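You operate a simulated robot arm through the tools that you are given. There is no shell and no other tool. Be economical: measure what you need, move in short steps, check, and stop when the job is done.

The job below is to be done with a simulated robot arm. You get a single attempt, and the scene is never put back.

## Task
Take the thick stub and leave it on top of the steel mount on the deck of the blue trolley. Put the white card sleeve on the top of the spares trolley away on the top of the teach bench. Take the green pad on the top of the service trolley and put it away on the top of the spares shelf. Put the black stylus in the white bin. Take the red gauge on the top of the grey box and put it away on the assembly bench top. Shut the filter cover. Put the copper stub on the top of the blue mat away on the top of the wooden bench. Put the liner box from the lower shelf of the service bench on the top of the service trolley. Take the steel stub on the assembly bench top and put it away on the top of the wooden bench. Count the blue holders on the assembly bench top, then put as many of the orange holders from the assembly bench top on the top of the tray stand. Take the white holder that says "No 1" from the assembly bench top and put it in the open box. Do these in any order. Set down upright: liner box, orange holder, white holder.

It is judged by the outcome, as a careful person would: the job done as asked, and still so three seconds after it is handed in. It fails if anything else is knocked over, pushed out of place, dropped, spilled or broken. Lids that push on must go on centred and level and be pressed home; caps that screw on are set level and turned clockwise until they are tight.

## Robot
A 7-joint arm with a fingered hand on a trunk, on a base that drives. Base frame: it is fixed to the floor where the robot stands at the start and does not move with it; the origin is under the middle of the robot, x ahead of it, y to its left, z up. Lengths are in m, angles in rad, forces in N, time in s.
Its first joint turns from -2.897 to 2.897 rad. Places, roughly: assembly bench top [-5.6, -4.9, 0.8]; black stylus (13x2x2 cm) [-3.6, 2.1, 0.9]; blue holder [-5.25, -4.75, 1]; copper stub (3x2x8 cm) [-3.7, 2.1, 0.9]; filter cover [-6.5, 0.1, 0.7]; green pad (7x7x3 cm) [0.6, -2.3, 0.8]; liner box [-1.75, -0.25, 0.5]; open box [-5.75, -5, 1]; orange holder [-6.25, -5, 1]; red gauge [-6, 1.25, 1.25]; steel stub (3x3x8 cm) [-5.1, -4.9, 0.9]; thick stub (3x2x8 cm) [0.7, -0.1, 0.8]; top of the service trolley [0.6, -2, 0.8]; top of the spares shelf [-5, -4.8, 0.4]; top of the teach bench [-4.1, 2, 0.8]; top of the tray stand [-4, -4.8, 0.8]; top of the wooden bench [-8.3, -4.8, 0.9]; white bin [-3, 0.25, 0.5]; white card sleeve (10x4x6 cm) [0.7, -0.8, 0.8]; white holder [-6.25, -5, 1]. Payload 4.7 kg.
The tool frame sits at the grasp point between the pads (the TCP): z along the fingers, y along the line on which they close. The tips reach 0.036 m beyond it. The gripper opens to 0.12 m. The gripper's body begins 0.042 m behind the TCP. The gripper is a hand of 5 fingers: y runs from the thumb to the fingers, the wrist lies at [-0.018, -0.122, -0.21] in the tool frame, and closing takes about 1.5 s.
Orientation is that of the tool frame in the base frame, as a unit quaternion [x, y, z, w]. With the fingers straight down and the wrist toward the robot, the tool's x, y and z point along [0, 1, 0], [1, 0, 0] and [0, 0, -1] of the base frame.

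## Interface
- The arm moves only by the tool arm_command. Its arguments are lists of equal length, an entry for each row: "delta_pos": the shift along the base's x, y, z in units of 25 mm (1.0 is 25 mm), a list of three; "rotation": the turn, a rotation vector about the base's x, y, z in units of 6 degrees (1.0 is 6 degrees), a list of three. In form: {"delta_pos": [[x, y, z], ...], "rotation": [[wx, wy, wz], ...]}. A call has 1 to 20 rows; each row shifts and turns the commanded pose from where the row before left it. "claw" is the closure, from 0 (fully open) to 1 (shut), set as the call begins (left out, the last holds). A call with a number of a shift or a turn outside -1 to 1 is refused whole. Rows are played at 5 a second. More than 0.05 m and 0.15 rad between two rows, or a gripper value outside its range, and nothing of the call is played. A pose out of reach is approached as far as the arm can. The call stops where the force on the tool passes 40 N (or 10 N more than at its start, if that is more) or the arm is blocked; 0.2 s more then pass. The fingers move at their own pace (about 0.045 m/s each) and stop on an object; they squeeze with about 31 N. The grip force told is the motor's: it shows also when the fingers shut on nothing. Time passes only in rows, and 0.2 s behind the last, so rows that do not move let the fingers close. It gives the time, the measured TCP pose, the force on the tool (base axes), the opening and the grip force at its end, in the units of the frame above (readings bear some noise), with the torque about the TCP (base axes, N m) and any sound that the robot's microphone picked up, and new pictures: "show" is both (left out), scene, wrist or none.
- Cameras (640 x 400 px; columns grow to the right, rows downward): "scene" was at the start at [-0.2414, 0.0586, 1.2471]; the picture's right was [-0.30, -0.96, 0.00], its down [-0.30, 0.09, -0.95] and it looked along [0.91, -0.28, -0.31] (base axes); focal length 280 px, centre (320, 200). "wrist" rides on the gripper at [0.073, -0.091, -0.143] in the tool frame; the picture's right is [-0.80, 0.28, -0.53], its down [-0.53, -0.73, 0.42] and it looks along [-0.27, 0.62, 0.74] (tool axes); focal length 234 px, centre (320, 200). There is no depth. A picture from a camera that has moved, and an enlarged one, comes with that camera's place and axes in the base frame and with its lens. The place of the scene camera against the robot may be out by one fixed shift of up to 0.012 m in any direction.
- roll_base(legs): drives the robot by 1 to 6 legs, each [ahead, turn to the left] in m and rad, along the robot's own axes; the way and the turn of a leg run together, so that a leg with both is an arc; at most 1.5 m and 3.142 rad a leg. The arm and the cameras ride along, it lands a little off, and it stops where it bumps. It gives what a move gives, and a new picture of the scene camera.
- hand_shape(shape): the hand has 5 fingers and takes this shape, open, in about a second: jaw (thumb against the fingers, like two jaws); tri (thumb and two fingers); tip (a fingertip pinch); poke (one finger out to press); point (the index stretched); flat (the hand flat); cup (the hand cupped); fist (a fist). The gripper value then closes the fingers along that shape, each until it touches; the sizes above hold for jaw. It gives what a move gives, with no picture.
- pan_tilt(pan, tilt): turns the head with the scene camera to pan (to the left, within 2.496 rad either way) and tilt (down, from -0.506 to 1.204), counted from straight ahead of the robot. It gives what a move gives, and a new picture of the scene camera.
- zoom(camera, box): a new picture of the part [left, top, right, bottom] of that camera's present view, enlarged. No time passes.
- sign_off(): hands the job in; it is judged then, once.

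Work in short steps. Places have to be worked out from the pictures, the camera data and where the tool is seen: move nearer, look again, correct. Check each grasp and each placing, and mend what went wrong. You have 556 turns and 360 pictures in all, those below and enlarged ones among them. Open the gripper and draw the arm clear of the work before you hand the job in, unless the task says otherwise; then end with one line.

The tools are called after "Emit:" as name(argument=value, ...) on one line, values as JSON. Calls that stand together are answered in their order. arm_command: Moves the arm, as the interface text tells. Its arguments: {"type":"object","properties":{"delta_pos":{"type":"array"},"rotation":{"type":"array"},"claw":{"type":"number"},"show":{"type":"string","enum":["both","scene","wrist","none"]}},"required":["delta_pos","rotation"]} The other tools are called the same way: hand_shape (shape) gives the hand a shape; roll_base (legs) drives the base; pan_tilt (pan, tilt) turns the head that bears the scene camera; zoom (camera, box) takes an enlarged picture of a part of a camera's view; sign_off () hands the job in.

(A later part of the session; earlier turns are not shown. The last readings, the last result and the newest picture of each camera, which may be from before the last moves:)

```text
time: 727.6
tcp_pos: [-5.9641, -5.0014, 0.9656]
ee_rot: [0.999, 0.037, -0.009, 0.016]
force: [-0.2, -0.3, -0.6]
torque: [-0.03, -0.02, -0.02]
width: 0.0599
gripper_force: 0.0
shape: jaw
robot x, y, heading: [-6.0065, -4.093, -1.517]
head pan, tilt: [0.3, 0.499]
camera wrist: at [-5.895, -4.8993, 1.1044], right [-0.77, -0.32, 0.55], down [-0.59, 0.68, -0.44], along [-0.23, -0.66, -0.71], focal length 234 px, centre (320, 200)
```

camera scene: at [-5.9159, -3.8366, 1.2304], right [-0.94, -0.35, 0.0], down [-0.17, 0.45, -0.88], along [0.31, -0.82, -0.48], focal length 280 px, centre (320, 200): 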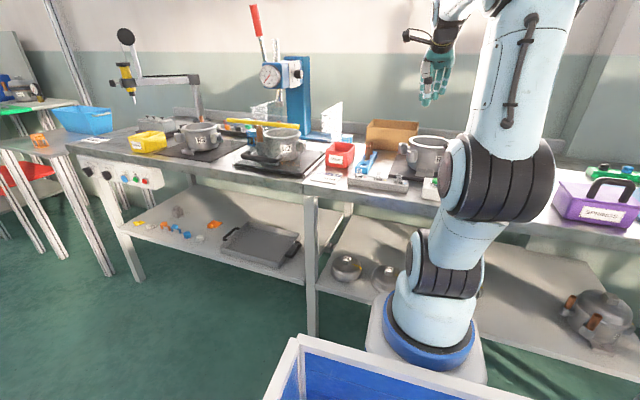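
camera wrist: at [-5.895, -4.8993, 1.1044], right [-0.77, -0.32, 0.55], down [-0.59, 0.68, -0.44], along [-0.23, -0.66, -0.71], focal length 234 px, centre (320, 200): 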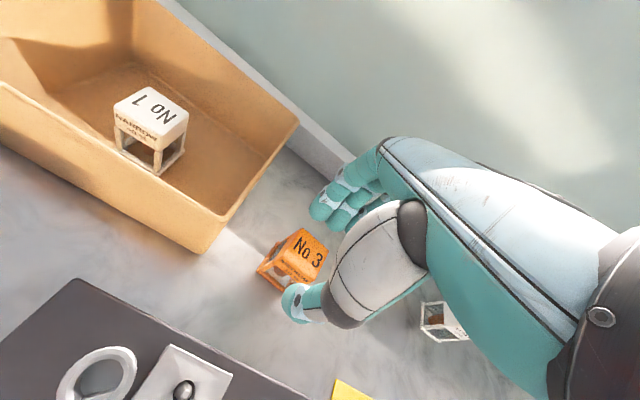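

Aligned. Descend, grip, lift and retract.

Emit:
arm_command(delta_pos=[[0.1, -0.15, -0.8], [0, 0, -0.8], [0, 0, -0.8], [0, 0, 0]], rotation=[[0, 0, 0], [0, 0, 0], [0, 0, 0], [0, 0, 0]], show="none")

Emit:
arm_command(delta_pos=[[0, 0, 0], [0, 0, 0], [0, 0, 0], [0, 0, 0], [0, 0, 0]], rotation=[[0, 0, 0], [0, 0, 0], [0, 0, 0], [0, 0, 0], [0, 0, 0]], claw=1, show="none")

Emit:
arm_command(delta_pos=[[0, 0, 0.5], [0, 0, 1], [0, 0, 1], [0, 0, 1], [0, 0, 1], [0, 0, 1], [0, 0, 1], [0, 0, 1], [0, 0.5, 0.5], [0, 1, 0], [0, 1, 0], [0, 1, 0], [0, 1, 0], [0, 1, 0], [0, 1, 0], [0, 1, 0], [0, 1, 0]], rotation=[[0, 0, 0], [0, 0, 0], [0, 0, 0], [0, 0, 0], [0, 0, 0], [0, 0, 0], [0, 0, 0], [0, 0, 0], [0, 0, 0], [0, 0, 0], [0, 0, 0], [0, 0, 0], [0, 0, 0], [0, 0, 0], [0, 0, 0], [0, 0, 0], [0, 0, 0]], show="wrist")

```text
time: 728.6
tcp_pos: [-5.9618, -5.0061, 0.9065]
ee_rot: [0.999, 0.038, -0.009, 0.017]
force: [0.3, 0.4, 0.4]
torque: [-0.01, -0.01, 0.0]
width: 0.0597
gripper_force: 0.0
shape: jaw
robot x, y, heading: [-6.0075, -4.092, -1.517]
head pan, tilt: [0.3, 0.499]
```

```text
time: 729.8
tcp_pos: [-5.9609, -5.0058, 0.9068]
ee_rot: [0.999, 0.036, -0.009, 0.016]
force: [-0.5, 1.0, -0.6]
torque: [0.0, 0.0, -0.01]
width: 0.0348
gripper_force: 30.8
shape: jaw
robot x, y, heading: [-6.0092, -4.0935, -1.511]
head pan, tilt: [0.3, 0.499]
```

```text
time: 733.4
tcp_pos: [-5.9606, -4.7949, 1.1083]
ee_rot: [0.999, 0.037, -0.009, 0.016]
force: [0.1, -0.3, -2.4]
torque: [0.01, 0.0, -0.01]
width: 0.0345
gripper_force: 30.7
shape: jaw
robot x, y, heading: [-6.0046, -4.0939, -1.515]
head pan, tilt: [0.3, 0.499]
camera wrist: at [-5.8919, -4.6911, 1.2468], right [-0.77, -0.32, 0.55], down [-0.59, 0.68, -0.44], along [-0.23, -0.66, -0.71], focal length 234 px, centre (320, 200)
```

wrist: 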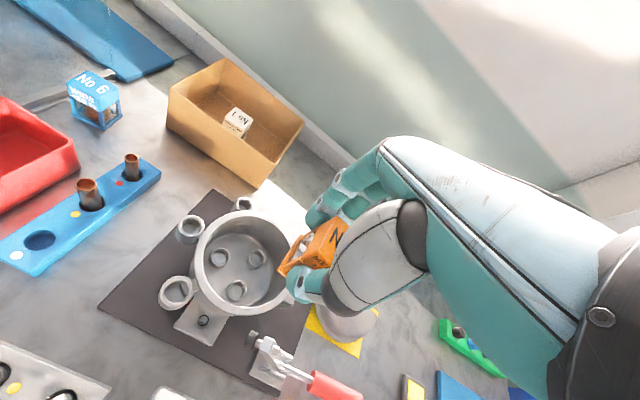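

No 3 held. I drive back to the tray stand.

Emit:
roll_base(legs=[[-0.4, 0], [0, 1.515], [1.5, 0], [0.45, 0], [0, -1.57], [0.1, 0]])

Emit:
arm_command(delta_pos=[[0, 0, 0], [0, 0, 0]], rotation=[[0, 0, 0], [0, 0, 0]], show="wrist")

```text
time: 753.7
tcp_pos: [-4.0277, -4.4812, 1.1076]
ee_rot: [1.0, 0.013, -0.01, 0.016]
force: [-0.4, 0.3, -1.2]
torque: [-0.03, 0.0, -0.04]
width: 0.0339
gripper_force: 31.0
shape: jaw
robot x, y, heading: [-4.0459, -3.7734, -1.556]
head pan, tilt: [0.3, 0.499]
camera scene: at [-3.9388, -3.526, 1.2304], right [-0.95, -0.31, 0.0], down [-0.15, 0.46, -0.88], along [0.27, -0.84, -0.48], focal length 280 px, centre (320, 200)
```

scene: 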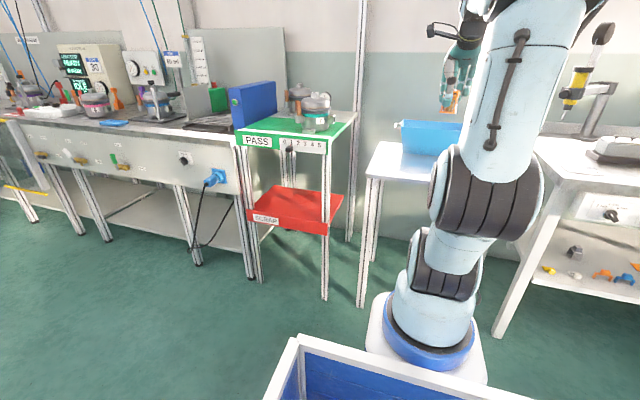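

```text
time: 754.3
tcp_pos: [-4.027, -4.4813, 1.1081]
ee_rot: [1.0, 0.014, -0.01, 0.016]
force: [-0.6, 0.0, -0.8]
torque: [0.01, 0.01, -0.01]
width: 0.034
gripper_force: 30.7
shape: jaw
robot x, y, heading: [-4.0429, -3.779, -1.562]
head pan, tilt: [0.3, 0.499]
camera wrist: at [-3.9536, -4.3809, 1.247], right [-0.79, -0.28, 0.55], down [-0.56, 0.7, -0.44], along [-0.26, -0.65, -0.71], focal length 234 px, centre (320, 200)
```

wrist: 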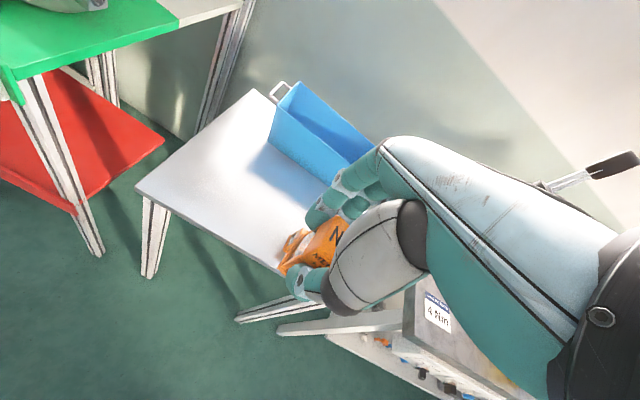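

I'll set No 3 at (-3.93,-4.69), 15 cm from No 5. I move over and lower near the surface (z≈0.78).

Emit:
arm_command(delta_pos=[[0.9, -0.5, 0], [0.9, -0.5, 0], [0.9, -0.9, 0], [0.9, -0.9, 0], [0.3, -1, 0], [0, -1, 0], [0, -1, 0], [0, -1, 0], [0, -1, 0], [0, -0.6, -1], [0, 0, -1], [0, 0, -1], [0, 0, -1], [0, 0, -1], [0, 0, -1], [0, 0, -1], [0, 0, -1], [0, 0, -1], [0, 0, 0]], rotation=[[0, 0, 0], [0, 0, 0], [0, 0, 0], [0, 0, 0], [0, 0, 0], [0, 0, 0], [0, 0, 0], [0, 0, 0], [0, 0, 0], [0, 0, 0], [0, 0, 0], [0, 0, 0], [0, 0, 0], [0, 0, 0], [0, 0, 0], [0, 0, 0], [0, 0, 0], [0, 0, 0], [0, 0, 0]], show="wrist")

```text
time: 758.3
tcp_pos: [-3.9301, -4.6904, 0.8819]
ee_rot: [1.0, 0.014, -0.01, 0.016]
force: [-0.2, -0.7, -1.2]
torque: [-0.02, 0.02, 0.0]
width: 0.0323
gripper_force: 30.9
shape: jaw
robot x, y, heading: [-4.0436, -3.7768, -1.557]
head pan, tilt: [0.3, 0.499]
camera wrist: at [-3.8563, -4.5914, 1.0204], right [-0.79, -0.28, 0.55], down [-0.56, 0.7, -0.44], along [-0.26, -0.65, -0.71], focal length 234 px, centre (320, 200)
```

wrist: 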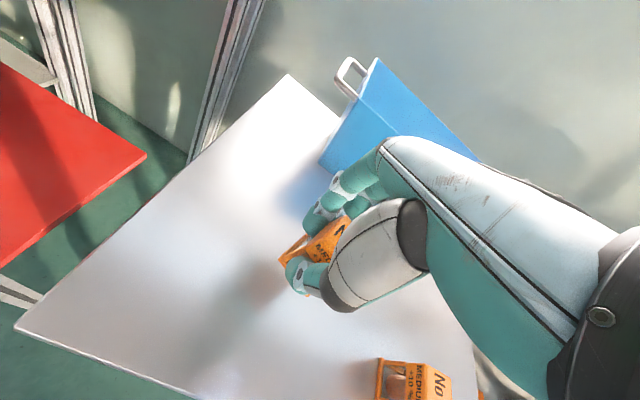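

Clear of No 5. I lower in small steps, watching the force.

Emit:
arm_command(delta_pos=[[0, 0, -0.5], [0, 0, -0.4], [0, 0, -0.3], [0, 0, -0.2], [0, 0, -0.2], [0, 0, -0.15], [0, 0, 0]], rotation=[[0, 0, 0], [0, 0, 0], [0, 0, 0], [0, 0, 0], [0, 0, 0], [0, 0, 0], [0, 0, 0]], show="none")

```text
time: 759.9
tcp_pos: [-3.9296, -4.6901, 0.8392]
ee_rot: [1.0, 0.014, -0.009, 0.016]
force: [0.1, 0.1, -0.6]
torque: [-0.02, -0.03, 0.0]
width: 0.0324
gripper_force: 30.1
shape: jaw
robot x, y, heading: [-4.0423, -3.7748, -1.558]
head pan, tilt: [0.3, 0.499]
```

Emit:
arm_command(delta_pos=[[0, 0, -0.12], [0, 0, -0.12], [0, 0, -0.12], [0, 0, 0]], rotation=[[0, 0, 0], [0, 0, 0], [0, 0, 0], [0, 0, 0]], show="none")

Emit:
arm_command(delta_pos=[[0, 0, -0.1], [0, 0, -0.1], [0, 0, 0]], rotation=[[0, 0, 0], [0, 0, 0], [0, 0, 0]], show="none")

```text
time: 760.9
tcp_pos: [-3.9291, -4.6906, 0.8348]
ee_rot: [1.0, 0.015, -0.009, 0.019]
force: [2.0, 1.6, 28.6]
torque: [-0.19, 0.14, 0.08]
width: 0.034
gripper_force: 30.7
shape: jaw
robot x, y, heading: [-4.0388, -3.7736, -1.558]
head pan, tilt: [0.3, 0.499]
```

```text
time: 761.4
tcp_pos: [-3.9284, -4.6915, 0.8336]
ee_rot: [1.0, 0.014, -0.008, 0.024]
force: [0.9, 0.9, 11.3]
torque: [-0.04, 0.09, 0.01]
width: 0.0345
gripper_force: 31.0
shape: jaw
robot x, y, heading: [-4.0433, -3.7747, -1.559]
head pan, tilt: [0.3, 0.499]
stopped in row 2: the force on the tool passed its limit (the readings are from after the stop); the commanded pose is now the measured one
```

Firm contact. I release and raise, then look.

Emit:
arm_command(delta_pos=[[0, 0, 0], [0, 0, 0], [0, 0, 0], [0, 0, 0]], rotation=[[0, 0, 0], [0, 0, 0], [0, 0, 0], [0, 0, 0]], claw=0.5, show="none")

Emit:
arm_command(delta_pos=[[0, 0, 0.5], [0, 0, 1], [0, 0, 1], [0, 0, 1], [0, 0, 1], [0, 0, 1], [0, 0, 1], [0, 0, 1], [0, 0, 1], [0, 1, 1], [0, 1, 0.5], [0, 1, 0], [0, 1, 0], [0, 1, 0], [0, 1, 0], [0, 1, 0]], rotation=[[0, 0, 0], [0, 0, 0], [0, 0, 0], [0, 0, 0], [0, 0, 0], [0, 0, 0], [0, 0, 0], [0, 0, 0], [0, 0, 0], [0, 0, 0], [0, 0, 0], [0, 0, 0], [0, 0, 0], [0, 0, 0], [0, 0, 0], [0, 0, 0]], show="wrist")

```text
time: 762.4
tcp_pos: [-3.9294, -4.6915, 0.8311]
ee_rot: [1.0, 0.014, -0.008, 0.02]
force: [0.4, 0.2, 0.8]
torque: [-0.02, 0.0, 0.03]
width: 0.0595
gripper_force: 0.0
shape: jaw
robot x, y, heading: [-4.0408, -3.772, -1.558]
head pan, tilt: [0.3, 0.499]
```

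```text
time: 765.8
tcp_pos: [-3.9268, -4.516, 1.082]
ee_rot: [1.0, 0.013, -0.008, 0.019]
force: [-0.2, -0.5, 0.1]
torque: [-0.01, 0.02, -0.03]
width: 0.0597
gripper_force: 0.1
shape: jaw
robot x, y, heading: [-4.0415, -3.7758, -1.556]
head pan, tilt: [0.3, 0.499]
camera wrist: at [-3.8539, -4.4154, 1.2212], right [-0.79, -0.28, 0.55], down [-0.56, 0.7, -0.44], along [-0.26, -0.66, -0.71], focal length 234 px, centre (320, 200)
```

wrist: 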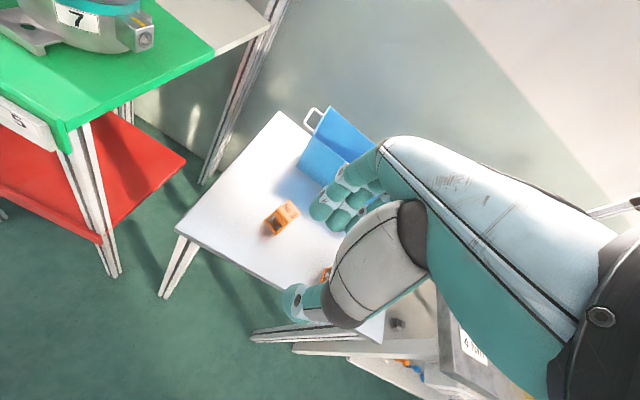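

Emit:
zoom(camera="wrist", box=[240, 180, 340, 290])

```text
3.64 times, centred on (290, 235) of wrist
camera zoom: at [-3.8539, -4.4154, 1.2212], right [-0.79, -0.28, 0.55], down [-0.56, 0.7, -0.44], along [-0.26, -0.66, -0.71], focal length 852 px, centre (429, 73)
```

zoom: 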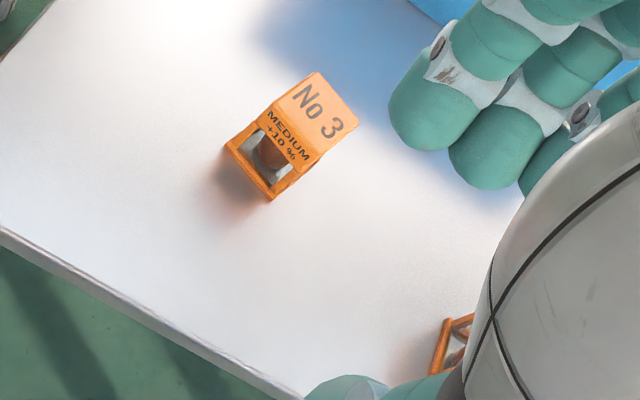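

Both orange holders stand upright on the tray stand. Next the liner box: I drive east and then north.

Emit:
roll_base(legs=[[-0.15, 0], [0, 1.65], [1.5, 0], [1.5, 0], [0.55, 0], [0, 1.49]])

Emit:
roll_base(legs=[[1.5, 0], [1.3, 0.08]])

```text
time: 791.7
tcp_pos: [-0.6951, -2.3185, 1.0836]
ee_rot: [-0.044, 0.999, 0.02, 0.008]
force: [0.5, -0.2, 0.2]
torque: [-0.03, 0.0, -0.01]
width: 0.0596
gripper_force: 0.1
shape: jaw
robot x, y, heading: [-0.535, -3.0488, 1.638]
head pan, tilt: [0.3, 0.499]
camera scene: at [-0.6272, -3.2944, 1.2304], right [0.93, 0.36, 0.0], down [0.17, -0.45, -0.88], along [-0.32, 0.82, -0.48], focal length 280 px, centre (320, 200)
```

scene: 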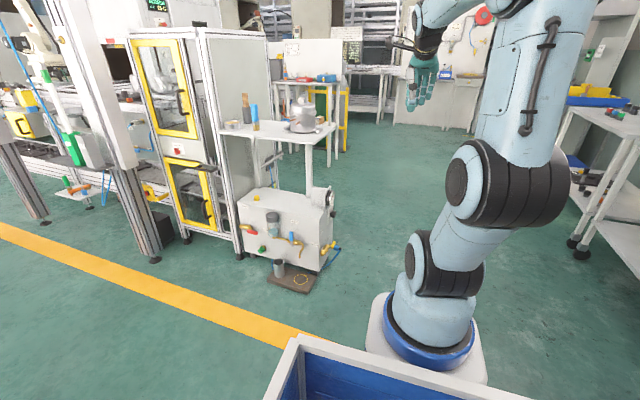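

```text
time: 805.2
tcp_pos: [-1.0874, 0.4266, 1.0839]
ee_rot: [-0.103, 0.994, 0.022, 0.007]
force: [1.2, 0.9, 0.0]
torque: [0.0, 0.0, 0.02]
width: 0.0597
gripper_force: 0.0
shape: jaw
robot x, y, heading: [-0.8396, -0.2789, 1.761]
head pan, tilt: [0.3, 0.499]
camera scene: at [-0.9008, -0.5318, 1.2304], right [0.88, 0.47, 0.0], down [0.23, -0.42, -0.88], along [-0.42, 0.77, -0.48], focal length 280 px, centre (320, 200)
```

scene: 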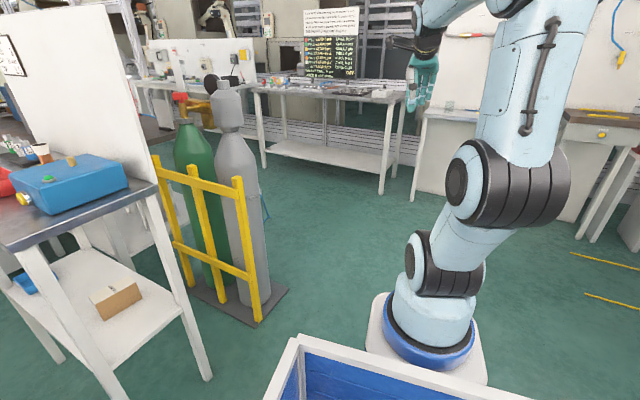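

The liner box is the brown carton on the service bench's lower shelf around (-1.77,-0.28). I zoom for its shape.

Emit:
zoom(camera="scene", box=[0, 230, 220, 380])

```text
2.67 times, centred on (110, 305) of scene
camera zoom: at [-0.9008, -0.5318, 1.2304], right [0.88, 0.47, 0.0], down [0.23, -0.42, -0.88], along [-0.42, 0.77, -0.48], focal length 748 px, centre (880, -80)
```

zoom: 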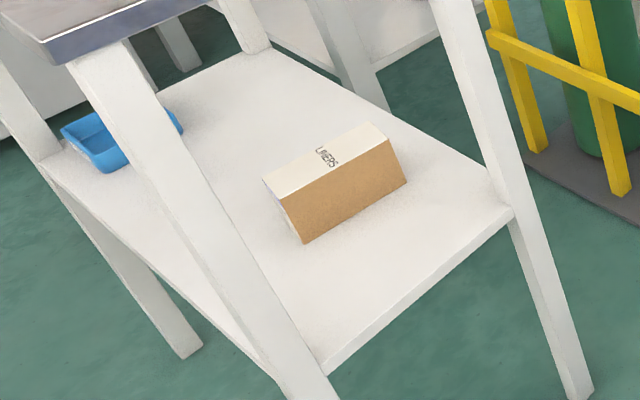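

Box: 0.12 (y) × 0.06 (x) × 0.07 tall, centre (-1.855,-0.26), shelf z≈0.43, with the bench's long south side open. I'll enter from the south with the hand rolled horizontal. I reposition the base east of it facing west.

Emit:
roll_base(legs=[[0, 0.066], [-0.434, 0], [0, 1.31]])

```text
time: 811.5
tcp_pos: [-1.478, -0.7766, 1.0846]
ee_rot: [-0.703, 0.71, 0.021, -0.008]
force: [-0.4, -0.2, -0.6]
torque: [-0.01, -0.03, -0.01]
width: 0.0598
gripper_force: 0.0
shape: jaw
robot x, y, heading: [-0.7347, -0.6897, 3.109]
head pan, tilt: [0.3, 0.499]
camera scene: at [-0.4949, -0.7969, 1.2304], right [-0.27, 0.96, 0.0], down [0.46, 0.13, -0.88], along [-0.85, -0.24, -0.48], focal length 280 px, centre (320, 200)
```

scene: 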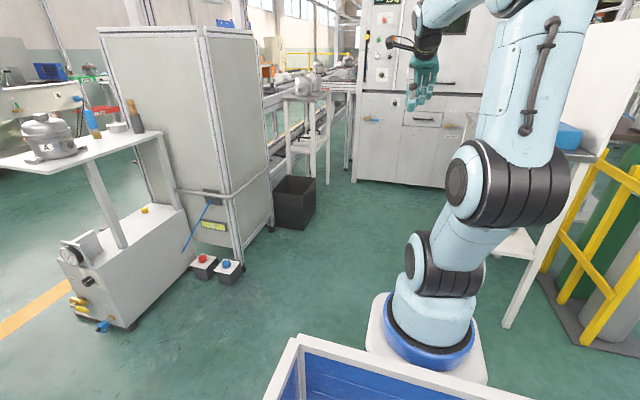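

I move the hand out and down in the free space south of the bench, then roll it to point north.

Emit:
arm_command(delta_pos=[[-1, 0, -0.5], [-1, 0, -1], [-1, 0, -1], [-1, 0, -1], [-1, 0, -1], [-1, 0, -1], [-1, 0, -1], [-1, 0, -1], [-1, 0, -1], [-1, 0, -1], [-1, 0, -1], [-1, 0, -1], [-1, 0, -1], [-1, 0, -1]], rotation=[[0, 0, 0], [0, 0, 0], [0, 0, 0], [0, 0, 0], [0, 0, 0], [0, 0, 0], [0, 0, 0], [0, 0, 0], [0, 0, 0], [0, 0, 0], [0, 0, 0], [0, 0, 0], [0, 0, 0], [0, 0, 0]], claw=0.22, show="none")

Emit:
arm_command(delta_pos=[[0, 0.3, -0.3], [0, 0.3, -0.3], [0, 0.3, -0.3], [0, 0.3, -0.3], [0, 0.3, -0.3], [0, 0.3, -0.3], [0, 0.3, -0.3], [0, 0.3, -0.3], [0, 0.3, -0.3], [0, 0.3, -0.3], [0, 0, -0.3], [0, 0, -0.3], [0, 0, -0.3], [0, 0, 0], [0, 0, 0], [0, 0, 0]], rotation=[[1, 0, 0], [1, 0, 0], [1, 0, 0], [1, 0, 0], [1, 0, 0], [1, 0, 0], [1, 0, 0], [1, 0, 0], [1, 0, 0], [1, 0, 0], [1, 0, 0], [1, 0, 0], [1, 0, 0], [1, 0, 0], [1, 0, 0], [0, 0, 0]], show="wrist")

```text
time: 814.5
tcp_pos: [-1.8228, -0.7785, 0.7454]
ee_rot: [-0.703, 0.711, 0.02, -0.008]
force: [0.0, -0.7, 0.9]
torque: [0.05, 0.0, 0.0]
width: 0.0934
gripper_force: 0.0
shape: jaw
robot x, y, heading: [-0.732, -0.6922, 3.118]
head pan, tilt: [0.3, 0.499]
```

```text
time: 817.9
tcp_pos: [-1.8269, -0.7006, 0.6479]
ee_rot: [-0.503, 0.488, 0.517, 0.491]
force: [0.1, -0.5, 0.8]
torque: [-0.03, 0.02, -0.01]
width: 0.0934
gripper_force: 0.0
shape: jaw
robot x, y, heading: [-0.735, -0.6914, 3.118]
head pan, tilt: [0.3, 0.499]
camera wrist: at [-1.7308, -0.8371, 0.572], right [-0.25, -0.55, 0.8], down [0.72, 0.44, 0.53], along [-0.65, 0.71, 0.29], focal length 234 px, centre (320, 200)
```

wrist: 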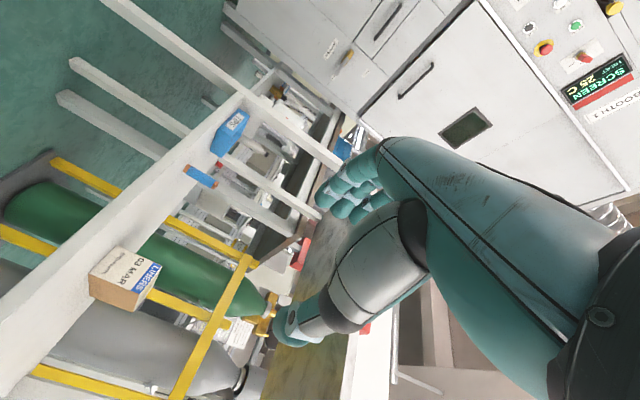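

I zoom on the liner box to place it precisely.

Emit:
zoom(camera="wrist", box=[60, 220, 220, 340])

```text
3.33 times, centred on (140, 280) of wrist
camera zoom: at [-1.7308, -0.8371, 0.572], right [-0.25, -0.55, 0.8], down [0.72, 0.44, 0.53], along [-0.65, 0.71, 0.29], focal length 781 px, centre (920, -67)
```

zoom: 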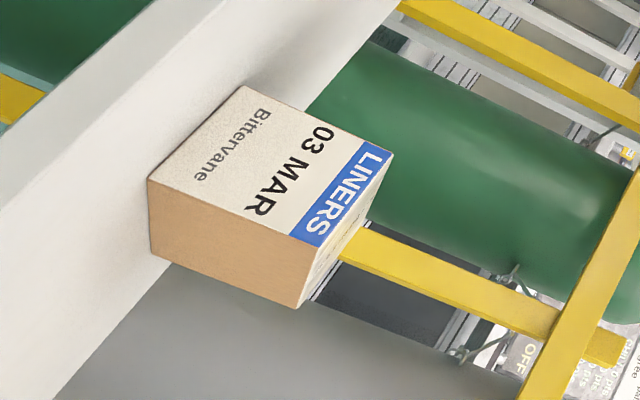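

Box south face spans x -1.80…-1.852, y≈-0.31, shelf z≈0.45. I align yaw, lower to z=0.50 and advance toward it.

Emit:
arm_command(delta_pos=[[0, 0, -0.5], [0, 0, -0.8], [0, 0, -0.9], [0, 0, -0.9], [0, 0, -0.9], [0, 0, -0.9], [0, 0, -1], [0, 1, 0], [0, 1, 0], [0, 1, 0], [0, 1, 0], [0, 1, 0], [0, 1, 0], [0, 1, 0], [0, 1, 0], [0, 1, 0], [0, 1, 0], [0, 1, 0], [0, 0, 0]], rotation=[[0, 0, -0.7], [0, 0, -0.65], [0, 0, 0], [0, 0, 0], [0, 0, 0], [0, 0, 0], [0, 0, 0], [0, 0, 0], [0, 0, 0], [0, 0, 0], [0, 0, 0], [0, 0, 0], [0, 0, 0], [0, 0, 0], [0, 0, 0], [0, 0, 0], [0, 0, 0], [0, 0, 0], [0, 0, 0]], show="wrist")

```text
time: 821.9
tcp_pos: [-1.8259, -0.4236, 0.5001]
ee_rot: [-0.467, 0.522, 0.481, 0.527]
force: [0.0, 0.7, -0.3]
torque: [-0.04, 0.0, 0.0]
width: 0.0934
gripper_force: 0.0
shape: jaw
robot x, y, heading: [-0.7341, -0.6872, 3.114]
head pan, tilt: [0.3, 0.499]
camera wrist: at [-1.7497, -0.5735, 0.4243], right [-0.32, -0.51, 0.8], down [0.78, 0.34, 0.53], along [-0.54, 0.79, 0.29], focal length 234 px, centre (320, 200)
```

wrist: 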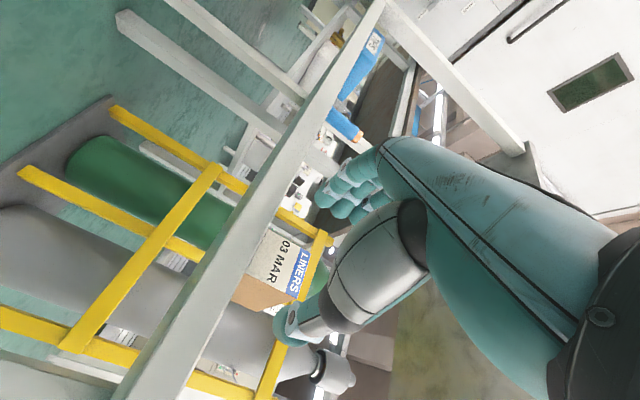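

Box sits nicely between thumb and fingers, about 1 cm east of centre. I correct and advance to y≈-0.30, then close.

Emit:
arm_command(delta_pos=[[0.4, 0.5, 0], [0.1, 1, 0], [0.1, 1, 0], [0.1, 1, 0], [0.1, 1, 0], [0, 0.4, 0], [0, 0, 0]], rotation=[[0, 0, 0], [0, 0, 0], [0, 0, 0], [0, 0, 0], [0, 0, 0], [0, 0, 0], [0, 0, 0]], show="none")

Emit:
arm_command(delta_pos=[[0, 0, 0], [0, 0, 0], [0, 0, 0], [0, 0, 0], [0, 0, 0], [0, 0, 0]], rotation=[[0, 0, 0], [0, 0, 0], [0, 0, 0], [0, 0, 0], [0, 0, 0], [0, 0, 0]], claw=1, show="wrist")

```text
time: 823.5
tcp_pos: [-1.8069, -0.3035, 0.4998]
ee_rot: [-0.467, 0.522, 0.481, 0.527]
force: [-0.9, 0.3, 0.4]
torque: [0.0, -0.03, -0.02]
width: 0.0931
gripper_force: 0.1
shape: jaw
robot x, y, heading: [-0.7341, -0.69, 3.113]
head pan, tilt: [0.3, 0.499]
```

```text
time: 824.9
tcp_pos: [-1.8069, -0.3037, 0.4985]
ee_rot: [-0.466, 0.523, 0.48, 0.528]
force: [0.3, 0.2, 0.5]
torque: [0.02, -0.07, 0.0]
width: 0.0506
gripper_force: 31.0
shape: jaw
robot x, y, heading: [-0.7315, -0.6906, 3.111]
head pan, tilt: [0.3, 0.499]
camera wrist: at [-1.7311, -0.4526, 0.4233], right [-0.32, -0.51, 0.8], down [0.78, 0.34, 0.53], along [-0.54, 0.79, 0.29], focal length 234 px, centre (320, 200)
```

wrist: 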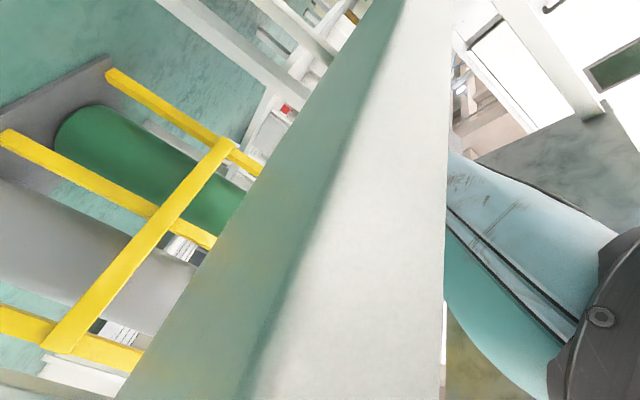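

Gripped (6 cm). I lift a little and withdraw south.

Emit:
arm_command(delta_pos=[[0, 0, 0.5], [0, 0, 0.7], [0, 0, 0.3], [0, -1, 0], [0, -1, 0], [0, -1, 0], [0, -1, 0], [0, -1, 0], [0, -1, 0], [0, -1, 0], [0, -1, 0.2], [0, -1, 0.5], [0, -1, 0.5], [0, -1, 0.5], [0, -1, 0.5], [0, -1, 0.5], [0, 0, 0]], rotation=[[0, 0, 0], [0, 0, 0], [0, 0, 0], [0, 0, 0], [0, 0, 0], [0, 0, 0], [0, 0, 0], [0, 0, 0], [0, 0, 0], [0, 0, 0], [0, 0, 0], [0, 0, 0], [0, 0, 0], [0, 0, 0], [0, 0, 0], [0, 0, 0], [0, 0, 0]], show="wrist")

```text
time: 828.5
tcp_pos: [-1.8075, -0.6259, 0.6044]
ee_rot: [-0.467, 0.523, 0.481, 0.526]
force: [0.0, 0.4, -2.5]
torque: [-0.06, 0.0, 0.0]
width: 0.0503
gripper_force: 30.7
shape: jaw
robot x, y, heading: [-0.7345, -0.6912, 3.118]
head pan, tilt: [0.3, 0.499]
camera wrist: at [-1.7313, -0.7751, 0.5289], right [-0.32, -0.51, 0.8], down [0.78, 0.34, 0.53], along [-0.54, 0.79, 0.29], focal length 234 px, centre (320, 200)
```

wrist: 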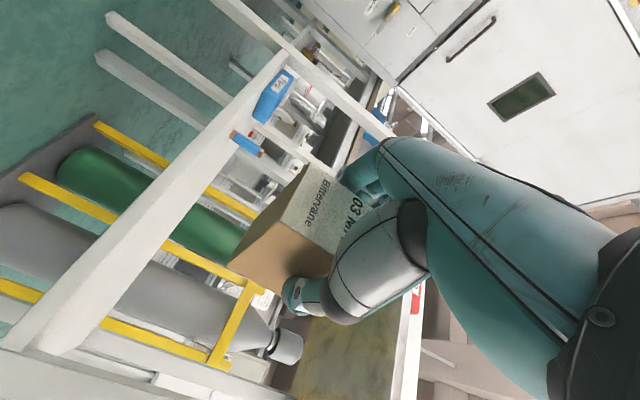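

Liner box is held upright. I raise it, pull it closer, and drive south to the service trolley.

Emit:
arm_command(delta_pos=[[0.3, -0.3, 1], [0.3, -0.3, 1], [0.3, -0.3, 1], [0.3, 0, 1], [0.3, 0, 1], [0.3, 0, 1], [0.3, 0, 1], [0.3, 0, 1], [0.3, 0, 1], [0.5, 0, 1], [0.5, 0, 1], [0.5, 0, 1], [0.5, 0, 1], [0.5, 0, 1], [0.5, 0, 1], [0.5, 0, 0.5]], rotation=[[0, 0, 0], [0, 0, 0], [0, 0, 0], [0, 0, 0], [0, 0, 0], [0, 0, 0], [0, 0, 0], [0, 0, 0], [0, 0, 0], [0, 0, 0], [0, 0, 0], [0, 0, 0], [0, 0, 0], [0, 0, 0], [0, 0, 0], [0, 0, 0]], show="none")

Emit:
roll_base(legs=[[0, 1.87], [1.5, 0], [0.7, 0], [0, 2.8]])

Emit:
pan_tilt(pan=-0.75, tilt=0.45)

```text
time: 831.9
tcp_pos: [-1.6524, -0.6521, 0.9917]
ee_rot: [-0.468, 0.522, 0.481, 0.526]
force: [-0.3, -0.1, -1.9]
torque: [-0.05, 0.04, -0.04]
width: 0.05
gripper_force: 31.0
shape: jaw
robot x, y, heading: [-0.7336, -0.6905, 3.12]
head pan, tilt: [0.3, 0.499]
```

```text
time: 853.5
tcp_pos: [-0.0827, -1.9185, 0.9914]
ee_rot: [0.092, 0.695, -0.086, 0.708]
force: [0.3, -0.2, -1.7]
torque: [0.01, 0.09, -0.01]
width: 0.0488
gripper_force: 31.3
shape: jaw
robot x, y, heading: [-0.2603, -2.8215, 1.393]
head pan, tilt: [0.3, 0.499]
camera scene: at [-0.4073, -3.0343, 1.2304], right [0.99, 0.12, 0.0], down [0.06, -0.48, -0.88], along [-0.11, 0.87, -0.48], focal length 280 px, centre (320, 200)
```

scene: 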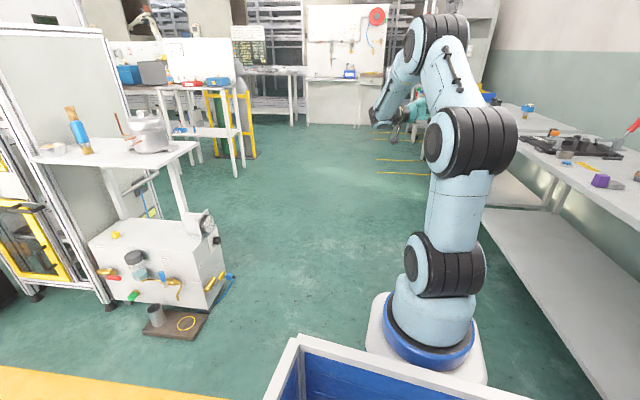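

```text
time: 854.8
tcp_pos: [-0.0836, -1.919, 0.9917]
ee_rot: [0.091, 0.695, -0.086, 0.708]
force: [-1.0, 0.3, -2.2]
torque: [0.01, 0.05, 0.02]
width: 0.049
gripper_force: 30.6
shape: jaw
robot x, y, heading: [-0.2574, -2.8188, 1.393]
head pan, tilt: [-0.75, 0.45]
camera scene: at [-0.3226, -3.0694, 1.2349], right [0.6, -0.8, 0.0], down [-0.35, -0.26, -0.9], along [0.72, 0.54, -0.44], focal length 280 px, centre (320, 200)
```

scene: 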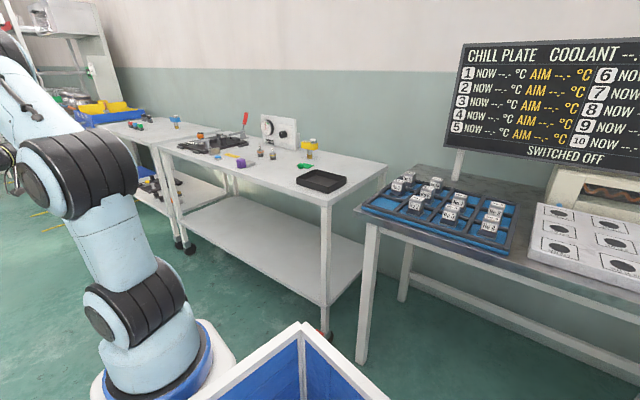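

Emit:
zoom(camera="scene", box=[170, 100, 390, 240])

```text
2.86 times, centred on (280, 170) of scene
camera zoom: at [-0.3226, -3.0694, 1.2349], right [0.6, -0.8, 0.0], down [-0.35, -0.26, -0.9], along [0.72, 0.54, -0.44], focal length 801 px, centre (434, 286)
```

zoom: 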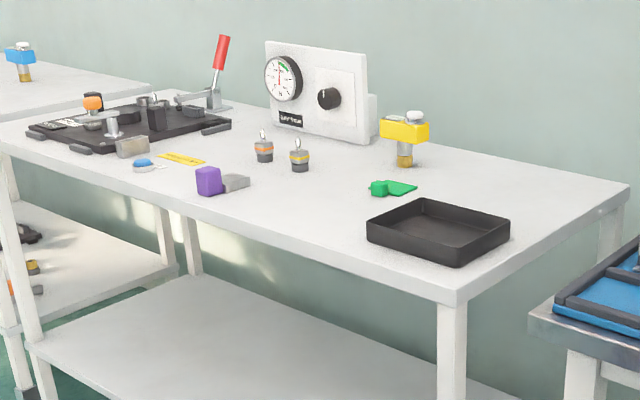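

The front strip of the trolley between the purple block and the black tray is free. I'll set the box at about (0.50,-2.18), so I move the hand there, yawing it a little.

Emit:
arm_command(delta_pos=[[1, -0.4, 0], [1, -0.4, 0], [1, -0.4, 0], [1, -0.4, 0], [1, -0.4, 0], [1, -0.4, 0], [1, -0.4, 0], [1, -0.4, 0], [1, -0.4, 0], [1, -0.4, 0], [1, -0.4, 0], [1, -0.4, 0], [1, -0.4, 0], [1, -0.4, 0], [1, -0.4, 0], [1, -0.4, 0], [1, -0.4, 0], [1, -0.5, 0], [1, -0.5, 0], [1, -0.5, 0]], rotation=[[0, 0, -0.27], [0, 0, -0.27], [0, 0, -0.27], [0, 0, -0.27], [0, 0, -0.27], [0, 0, -0.27], [0, 0, -0.27], [0, 0, -0.27], [0, 0, -0.27], [0, 0, -0.27], [0, 0, -0.27], [0, 0, -0.27], [0, 0, -0.27], [0, 0, -0.27], [0, 0, -0.27], [0, 0, -0.27], [0, 0, -0.27], [0, 0, -0.27], [0, 0, -0.27], [0, 0, -0.27]], show="none")

Emit:
arm_command(delta_pos=[[1, -0.5, 0], [1, -0.4, 0], [0.3, 0, 0], [0, 0, -1], [0, 0, -1], [0, 0, -1], [0, 0, 0]], rotation=[[0, 0, 0], [0, 0, 0], [0, 0, 0], [0, 0, 0], [0, 0, 0], [0, 0, 0], [0, 0, 0]], show="wrist")

Emit:
zoom(camera="scene", box=[170, 90, 390, 228])

```text
time: 859.0
tcp_pos: [0.4155, -2.1259, 0.9946]
ee_rot: [0.282, 0.642, -0.28, 0.656]
force: [0.0, -0.1, -2.1]
torque: [0.02, 0.02, -0.01]
width: 0.0486
gripper_force: 30.9
shape: jaw
robot x, y, heading: [-0.257, -2.8217, 1.396]
head pan, tilt: [-0.75, 0.45]
```

```text
time: 860.6
tcp_pos: [0.4726, -2.146, 0.9159]
ee_rot: [0.281, 0.641, -0.28, 0.656]
force: [-0.5, -0.4, -1.8]
torque: [0.04, 0.04, 0.0]
width: 0.0489
gripper_force: 30.6
shape: jaw
robot x, y, heading: [-0.2579, -2.8206, 1.396]
head pan, tilt: [-0.75, 0.45]
camera wrist: at [0.3092, -2.1032, 0.8394], right [-0.17, 0.58, 0.8], down [-0.25, -0.81, 0.53], along [0.95, -0.11, 0.29], focal length 234 px, centre (320, 200)
```

wrist: 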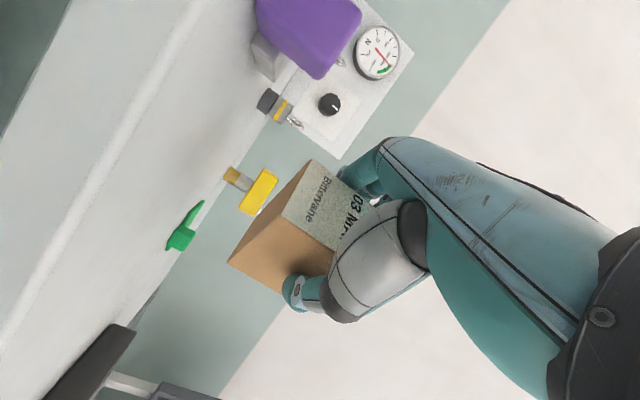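

```text
2.90 times, centred on (280, 159) of scene
camera zoom: at [-0.3224, -3.0695, 1.2349], right [0.6, -0.8, 0.0], down [-0.35, -0.26, -0.9], along [0.72, 0.54, -0.44], focal length 813 px, centre (436, 319)
```

zoom: 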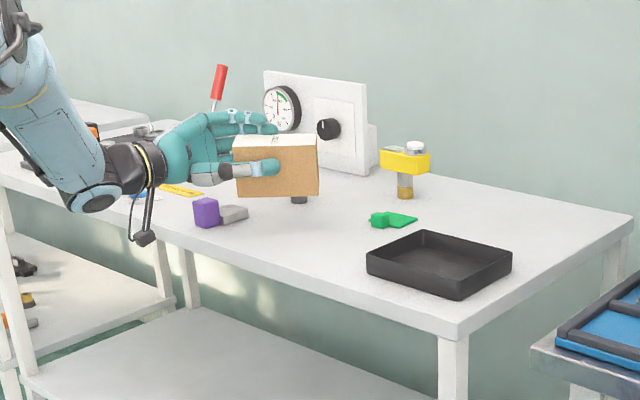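

Clear spot below. I lower in stages.

Emit:
arm_command(delta_pos=[[0, 0, -0.8], [0, 0, -0.6], [0, 0, -0.2], [0, 0, -0.2], [0, 0, 0]], rotation=[[0, 0, 0], [0, 0, 0], [0, 0, 0], [0, 0, 0], [0, 0, 0]], show="none")

Emit:
zoom(camera="scene", box=[170, 90, 390, 228])

```text
time: 861.8
tcp_pos: [0.4739, -2.149, 0.8706]
ee_rot: [0.281, 0.642, -0.28, 0.656]
force: [0.9, -1.0, -2.2]
torque: [0.01, 0.04, 0.04]
width: 0.049
gripper_force: 30.9
shape: jaw
robot x, y, heading: [-0.2586, -2.8186, 1.396]
head pan, tilt: [-0.75, 0.45]
```

```text
2.90 times, centred on (280, 159) of scene
camera zoom: at [-0.3224, -3.0695, 1.2349], right [0.6, -0.8, 0.0], down [-0.35, -0.26, -0.9], along [0.72, 0.54, -0.44], focal length 813 px, centre (436, 319)
```

zoom: 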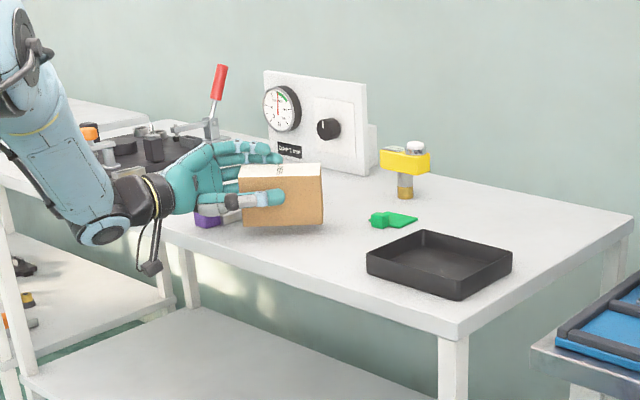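

Close to the surface; small steps now.

Emit:
arm_command(delta_pos=[[0, 0, -0.15], [0, 0, -0.15], [0, 0, -0.15], [0, 0, 0]], rotation=[[0, 0, 0], [0, 0, 0], [0, 0, 0], [0, 0, 0]], show="none")

Emit:
arm_command(delta_pos=[[0, 0, -0.12], [0, 0, -0.12], [0, 0, 0]], rotation=[[0, 0, 0], [0, 0, 0], [0, 0, 0]], show="none")

```text
time: 862.8
tcp_pos: [0.4734, -2.1494, 0.8566]
ee_rot: [0.281, 0.642, -0.28, 0.656]
force: [-0.1, -1.0, -2.6]
torque: [0.01, 0.06, 0.0]
width: 0.0488
gripper_force: 30.9
shape: jaw
robot x, y, heading: [-0.2589, -2.8215, 1.395]
head pan, tilt: [-0.75, 0.45]
```

```text
time: 863.6
tcp_pos: [0.475, -2.1489, 0.8528]
ee_rot: [0.282, 0.642, -0.28, 0.656]
force: [-0.3, -0.3, -3.8]
torque: [0.04, 0.06, 0.06]
width: 0.0491
gripper_force: 31.2
shape: jaw
robot x, y, heading: [-0.2604, -2.8196, 1.394]
head pan, tilt: [-0.75, 0.45]
```

Emit:
arm_command(delta_pos=[[0, 0, -0.12], [0, 0, -0.12], [0, 0, 0]], rotation=[[0, 0, 0], [0, 0, 0], [0, 0, 0]], show="none")

Emit:
arm_command(delta_pos=[[0, 0, -0.12], [0, 0, -0.12], [0, 0, 0]], rotation=[[0, 0, 0], [0, 0, 0], [0, 0, 0]], show="none")

Emit:
zoom(camera="scene", box=[210, 110, 330, 200])

```text
time: 864.4
tcp_pos: [0.4736, -2.1493, 0.8488]
ee_rot: [0.282, 0.642, -0.28, 0.656]
force: [2.1, 2.4, 6.4]
torque: [-0.14, -0.1, 0.08]
width: 0.0491
gripper_force: 31.0
shape: jaw
robot x, y, heading: [-0.2595, -2.8229, 1.39]
head pan, tilt: [-0.75, 0.45]
```

```text
time: 865.2
tcp_pos: [0.4738, -2.1488, 0.8464]
ee_rot: [0.284, 0.641, -0.278, 0.657]
force: [0.3, 3.2, 30.2]
torque: [-0.18, -1.02, 0.21]
width: 0.0488
gripper_force: 30.9
shape: jaw
robot x, y, heading: [-0.2542, -2.8194, 1.398]
head pan, tilt: [-0.75, 0.45]
```

```text
4.44 times, centred on (270, 155) of scene
camera zoom: at [-0.3233, -3.0702, 1.2347], right [0.6, -0.8, 0.0], down [-0.35, -0.26, -0.9], along [0.72, 0.54, -0.43], focal length 1246 px, centre (542, 400)
```

zoom: 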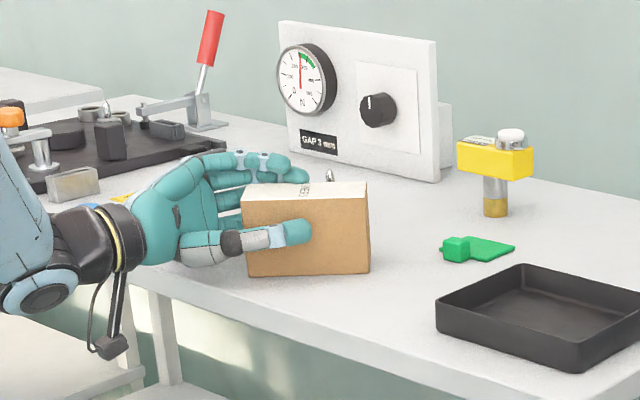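

Firm contact with the table. I open the fingers slightly and lift straight up (avoiding the purple block).

Emit:
arm_command(delta_pos=[[0, 0, 0.04], [0, 0, 0], [0, 0, 0], [0, 0, 0], [0, 0, 0]], rotation=[[0, 0, 0], [0, 0, 0], [0, 0, 0], [0, 0, 0], [0, 0, 0]], claw=0.4, show="none")

Emit:
arm_command(delta_pos=[[0, 0, 0.4], [0, 0, 0.6], [0, 0, 1], [0, 0, 1], [0, 0, 1], [0, 0, 1], [0, 0, 1], [-0.6, 0.4, 1], [-1, 0.4, 1], [-1, 0.4, 0], [-1, 0.4, 0], [-1, 0.4, 0], [-1, 0.4, 0]], rotation=[[0, 0, 0], [0, 0, 0], [0, 0, 0], [0, 0, 0], [0, 0, 0], [0, 0, 0], [0, 0, 0], [0, 0, 0], [0, 0, 0], [0, 0, 0], [0, 0, 0], [0, 0, 0], [0, 0, 0]], show="none")

Emit:
zoom(camera="scene", box=[170, 90, 390, 228])

```text
time: 866.4
tcp_pos: [0.4736, -2.151, 0.8428]
ee_rot: [0.281, 0.642, -0.28, 0.656]
force: [-0.2, 0.4, -0.4]
torque: [-0.01, -0.03, 0.0]
width: 0.0715
gripper_force: 0.0
shape: jaw
robot x, y, heading: [-0.2622, -2.819, 1.396]
head pan, tilt: [-0.75, 0.45]
```

```text
time: 869.2
tcp_pos: [0.3334, -2.0873, 1.0411]
ee_rot: [0.281, 0.642, -0.28, 0.656]
force: [0.3, 0.0, 0.0]
torque: [-0.02, 0.02, -0.01]
width: 0.0715
gripper_force: 0.0
shape: jaw
robot x, y, heading: [-0.2564, -2.8232, 1.394]
head pan, tilt: [-0.75, 0.45]
```

```text
2.90 times, centred on (280, 159) of scene
camera zoom: at [-0.3225, -3.0696, 1.2349], right [0.6, -0.8, 0.0], down [-0.35, -0.26, -0.9], along [0.72, 0.54, -0.44], focal length 813 px, centre (436, 319)
```

zoom: 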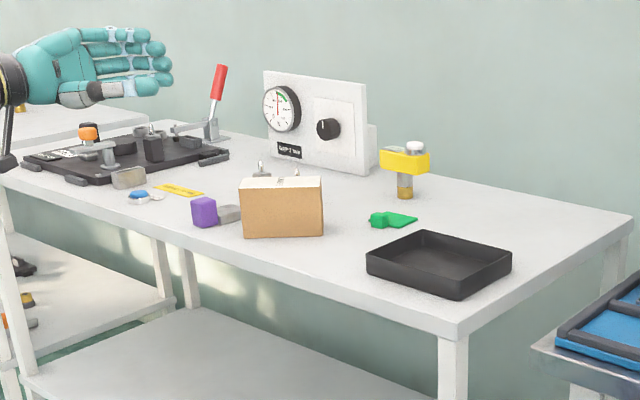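

The liner box stands upright on the trolley and nothing else moved. Now the green pad: I roll the hand back to tool-down and go above it.

Emit:
arm_command(delta_pos=[[0, 0, 0], [0, 0, 0], [0, 0, 0], [0, 0, 0], [0, 0, 0], [0, 0, 0], [0, 0, 0], [0, 0, 0], [0, 0, 0], [0, 0, 0], [0, 0, 0], [0, 0, 0], [0, 0, 0], [0, 0, 0], [0, 0, 0], [0.5, -0.5, 0], [0.6, -0.8, 0], [0.6, -0.8, 0], [0.6, -0.8, 0], [0.6, -0.8, 0]], rotation=[[0.73, 0.68, 0], [0.73, 0.68, 0], [0.73, 0.68, 0], [0.73, 0.68, 0], [0.73, 0.68, 0], [0.73, 0.68, 0], [0.73, 0.68, 0], [0.73, 0.68, 0], [0.73, 0.68, 0], [0.73, 0.68, 0], [0.73, 0.68, 0], [0.73, 0.68, 0], [0.73, 0.68, 0], [0.73, 0.68, 0], [0.73, 0.68, 0], [0, 0, -1], [0, 0, -1], [0, 0, -1], [0, 0, -1], [0, 0, -0.9]], claw=0.5, show="none")

Emit:
arm_command(delta_pos=[[0.6, -0.8, 0], [0.6, -0.6, 0], [0.6, 0, 0], [0.6, 0, 0], [0.6, 0, 0], [0, 0, 0]], rotation=[[0, 0, 0], [0, 0, 0], [0, 0, 0], [0, 0, 0], [0, 0, 0], [0, 0, 0]], show="wrist")

```text
time: 873.4
tcp_pos: [0.4079, -2.1807, 1.0439]
ee_rot: [0.623, 0.782, -0.006, 0.009]
force: [-0.5, 1.5, 0.0]
torque: [0.01, -0.05, 0.01]
width: 0.0605
gripper_force: 0.1
shape: jaw
robot x, y, heading: [-0.257, -2.8211, 1.39]
head pan, tilt: [-0.75, 0.45]
```

```text
time: 874.8
tcp_pos: [0.4818, -2.2173, 1.0413]
ee_rot: [0.622, 0.783, -0.005, 0.01]
force: [-0.3, 0.2, 0.0]
torque: [-0.04, 0.02, 0.04]
width: 0.0606
gripper_force: 0.1
shape: jaw
robot x, y, heading: [-0.2586, -2.8201, 1.399]
head pan, tilt: [-0.75, 0.45]
camera wrist: at [0.3753, -2.1622, 1.183], right [0.45, -0.71, 0.54], down [-0.59, -0.69, -0.42], along [0.67, -0.13, -0.73], focal length 234 px, centre (320, 200)
```

wrist: 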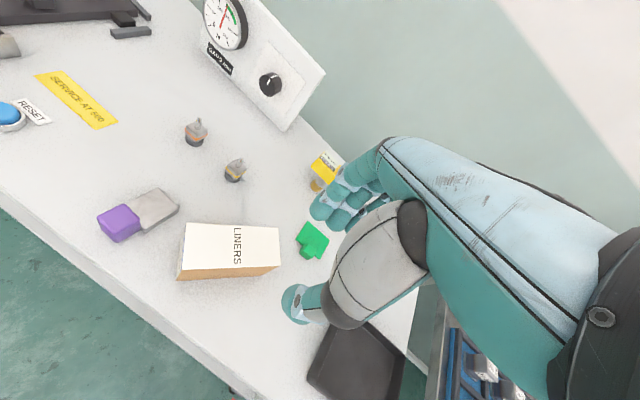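

I zoom on the green pad.

Emit:
zoom(camera="wrist", box=[280, 205, 360, 275])

```text
5.71 times, centred on (320, 240) of wrist
camera zoom: at [0.3753, -2.1622, 1.183], right [0.45, -0.71, 0.54], down [-0.59, -0.69, -0.42], along [0.67, -0.13, -0.73], focal length 1338 px, centre (320, -29)
```

zoom: 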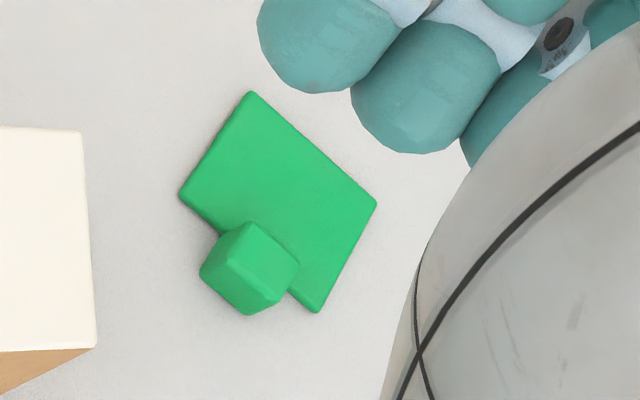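

I'll grip the pad by its cube at (0.597,-2.259), with a narrow opening to keep the thumb off the liner box.

Emit:
arm_command(delta_pos=[[0.9, -0.34, 0], [0.9, -0.34, 0], [0.9, -0.34, 0], [0.9, -0.34, 0], [1, -0.34, 0], [0, 0, -1], [0, 0, -1], [0, 0, -1], [0, 0, -1], [0, 0, -1], [0, 0, 0]], rotation=[[0, 0, 0], [0, 0, 0], [0, 0, 0], [0, 0, 0], [0, 0, 0], [0, 0, 0], [0, 0, 0], [0, 0, 0], [0, 0, 0], [0, 0, 0], [0, 0, 0]], claw=0.7, show="wrist")

Emit:
zoom(camera="scene", box=[240, 110, 360, 200])

```text
time: 877.2
tcp_pos: [0.595, -2.2591, 0.9195]
ee_rot: [0.623, 0.782, -0.006, 0.009]
force: [-0.3, -0.2, -0.1]
torque: [0.01, 0.0, 0.02]
width: 0.036
gripper_force: 0.1
shape: jaw
robot x, y, heading: [-0.2609, -2.8206, 1.392]
head pan, tilt: [-0.75, 0.45]
camera wrist: at [0.4899, -2.2045, 1.0614], right [0.45, -0.71, 0.54], down [-0.59, -0.69, -0.42], along [0.67, -0.13, -0.73], focal length 234 px, centre (320, 200)
```

wrist: 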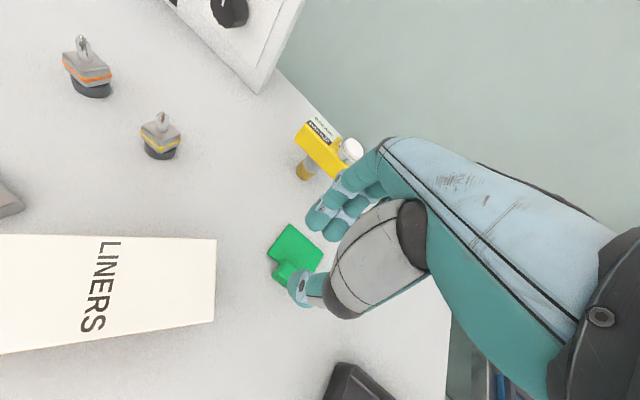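

```text
4.44 times, centred on (300, 155) of scene
camera zoom: at [-0.3224, -3.0696, 1.2349], right [0.6, -0.8, 0.0], down [-0.35, -0.26, -0.9], along [0.72, 0.54, -0.44], focal length 1246 px, centre (409, 400)
```

zoom: 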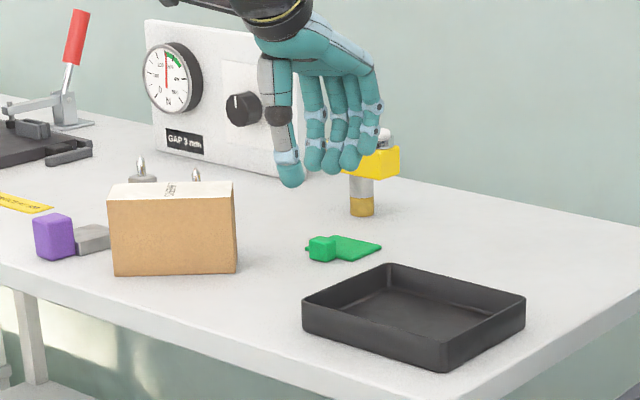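

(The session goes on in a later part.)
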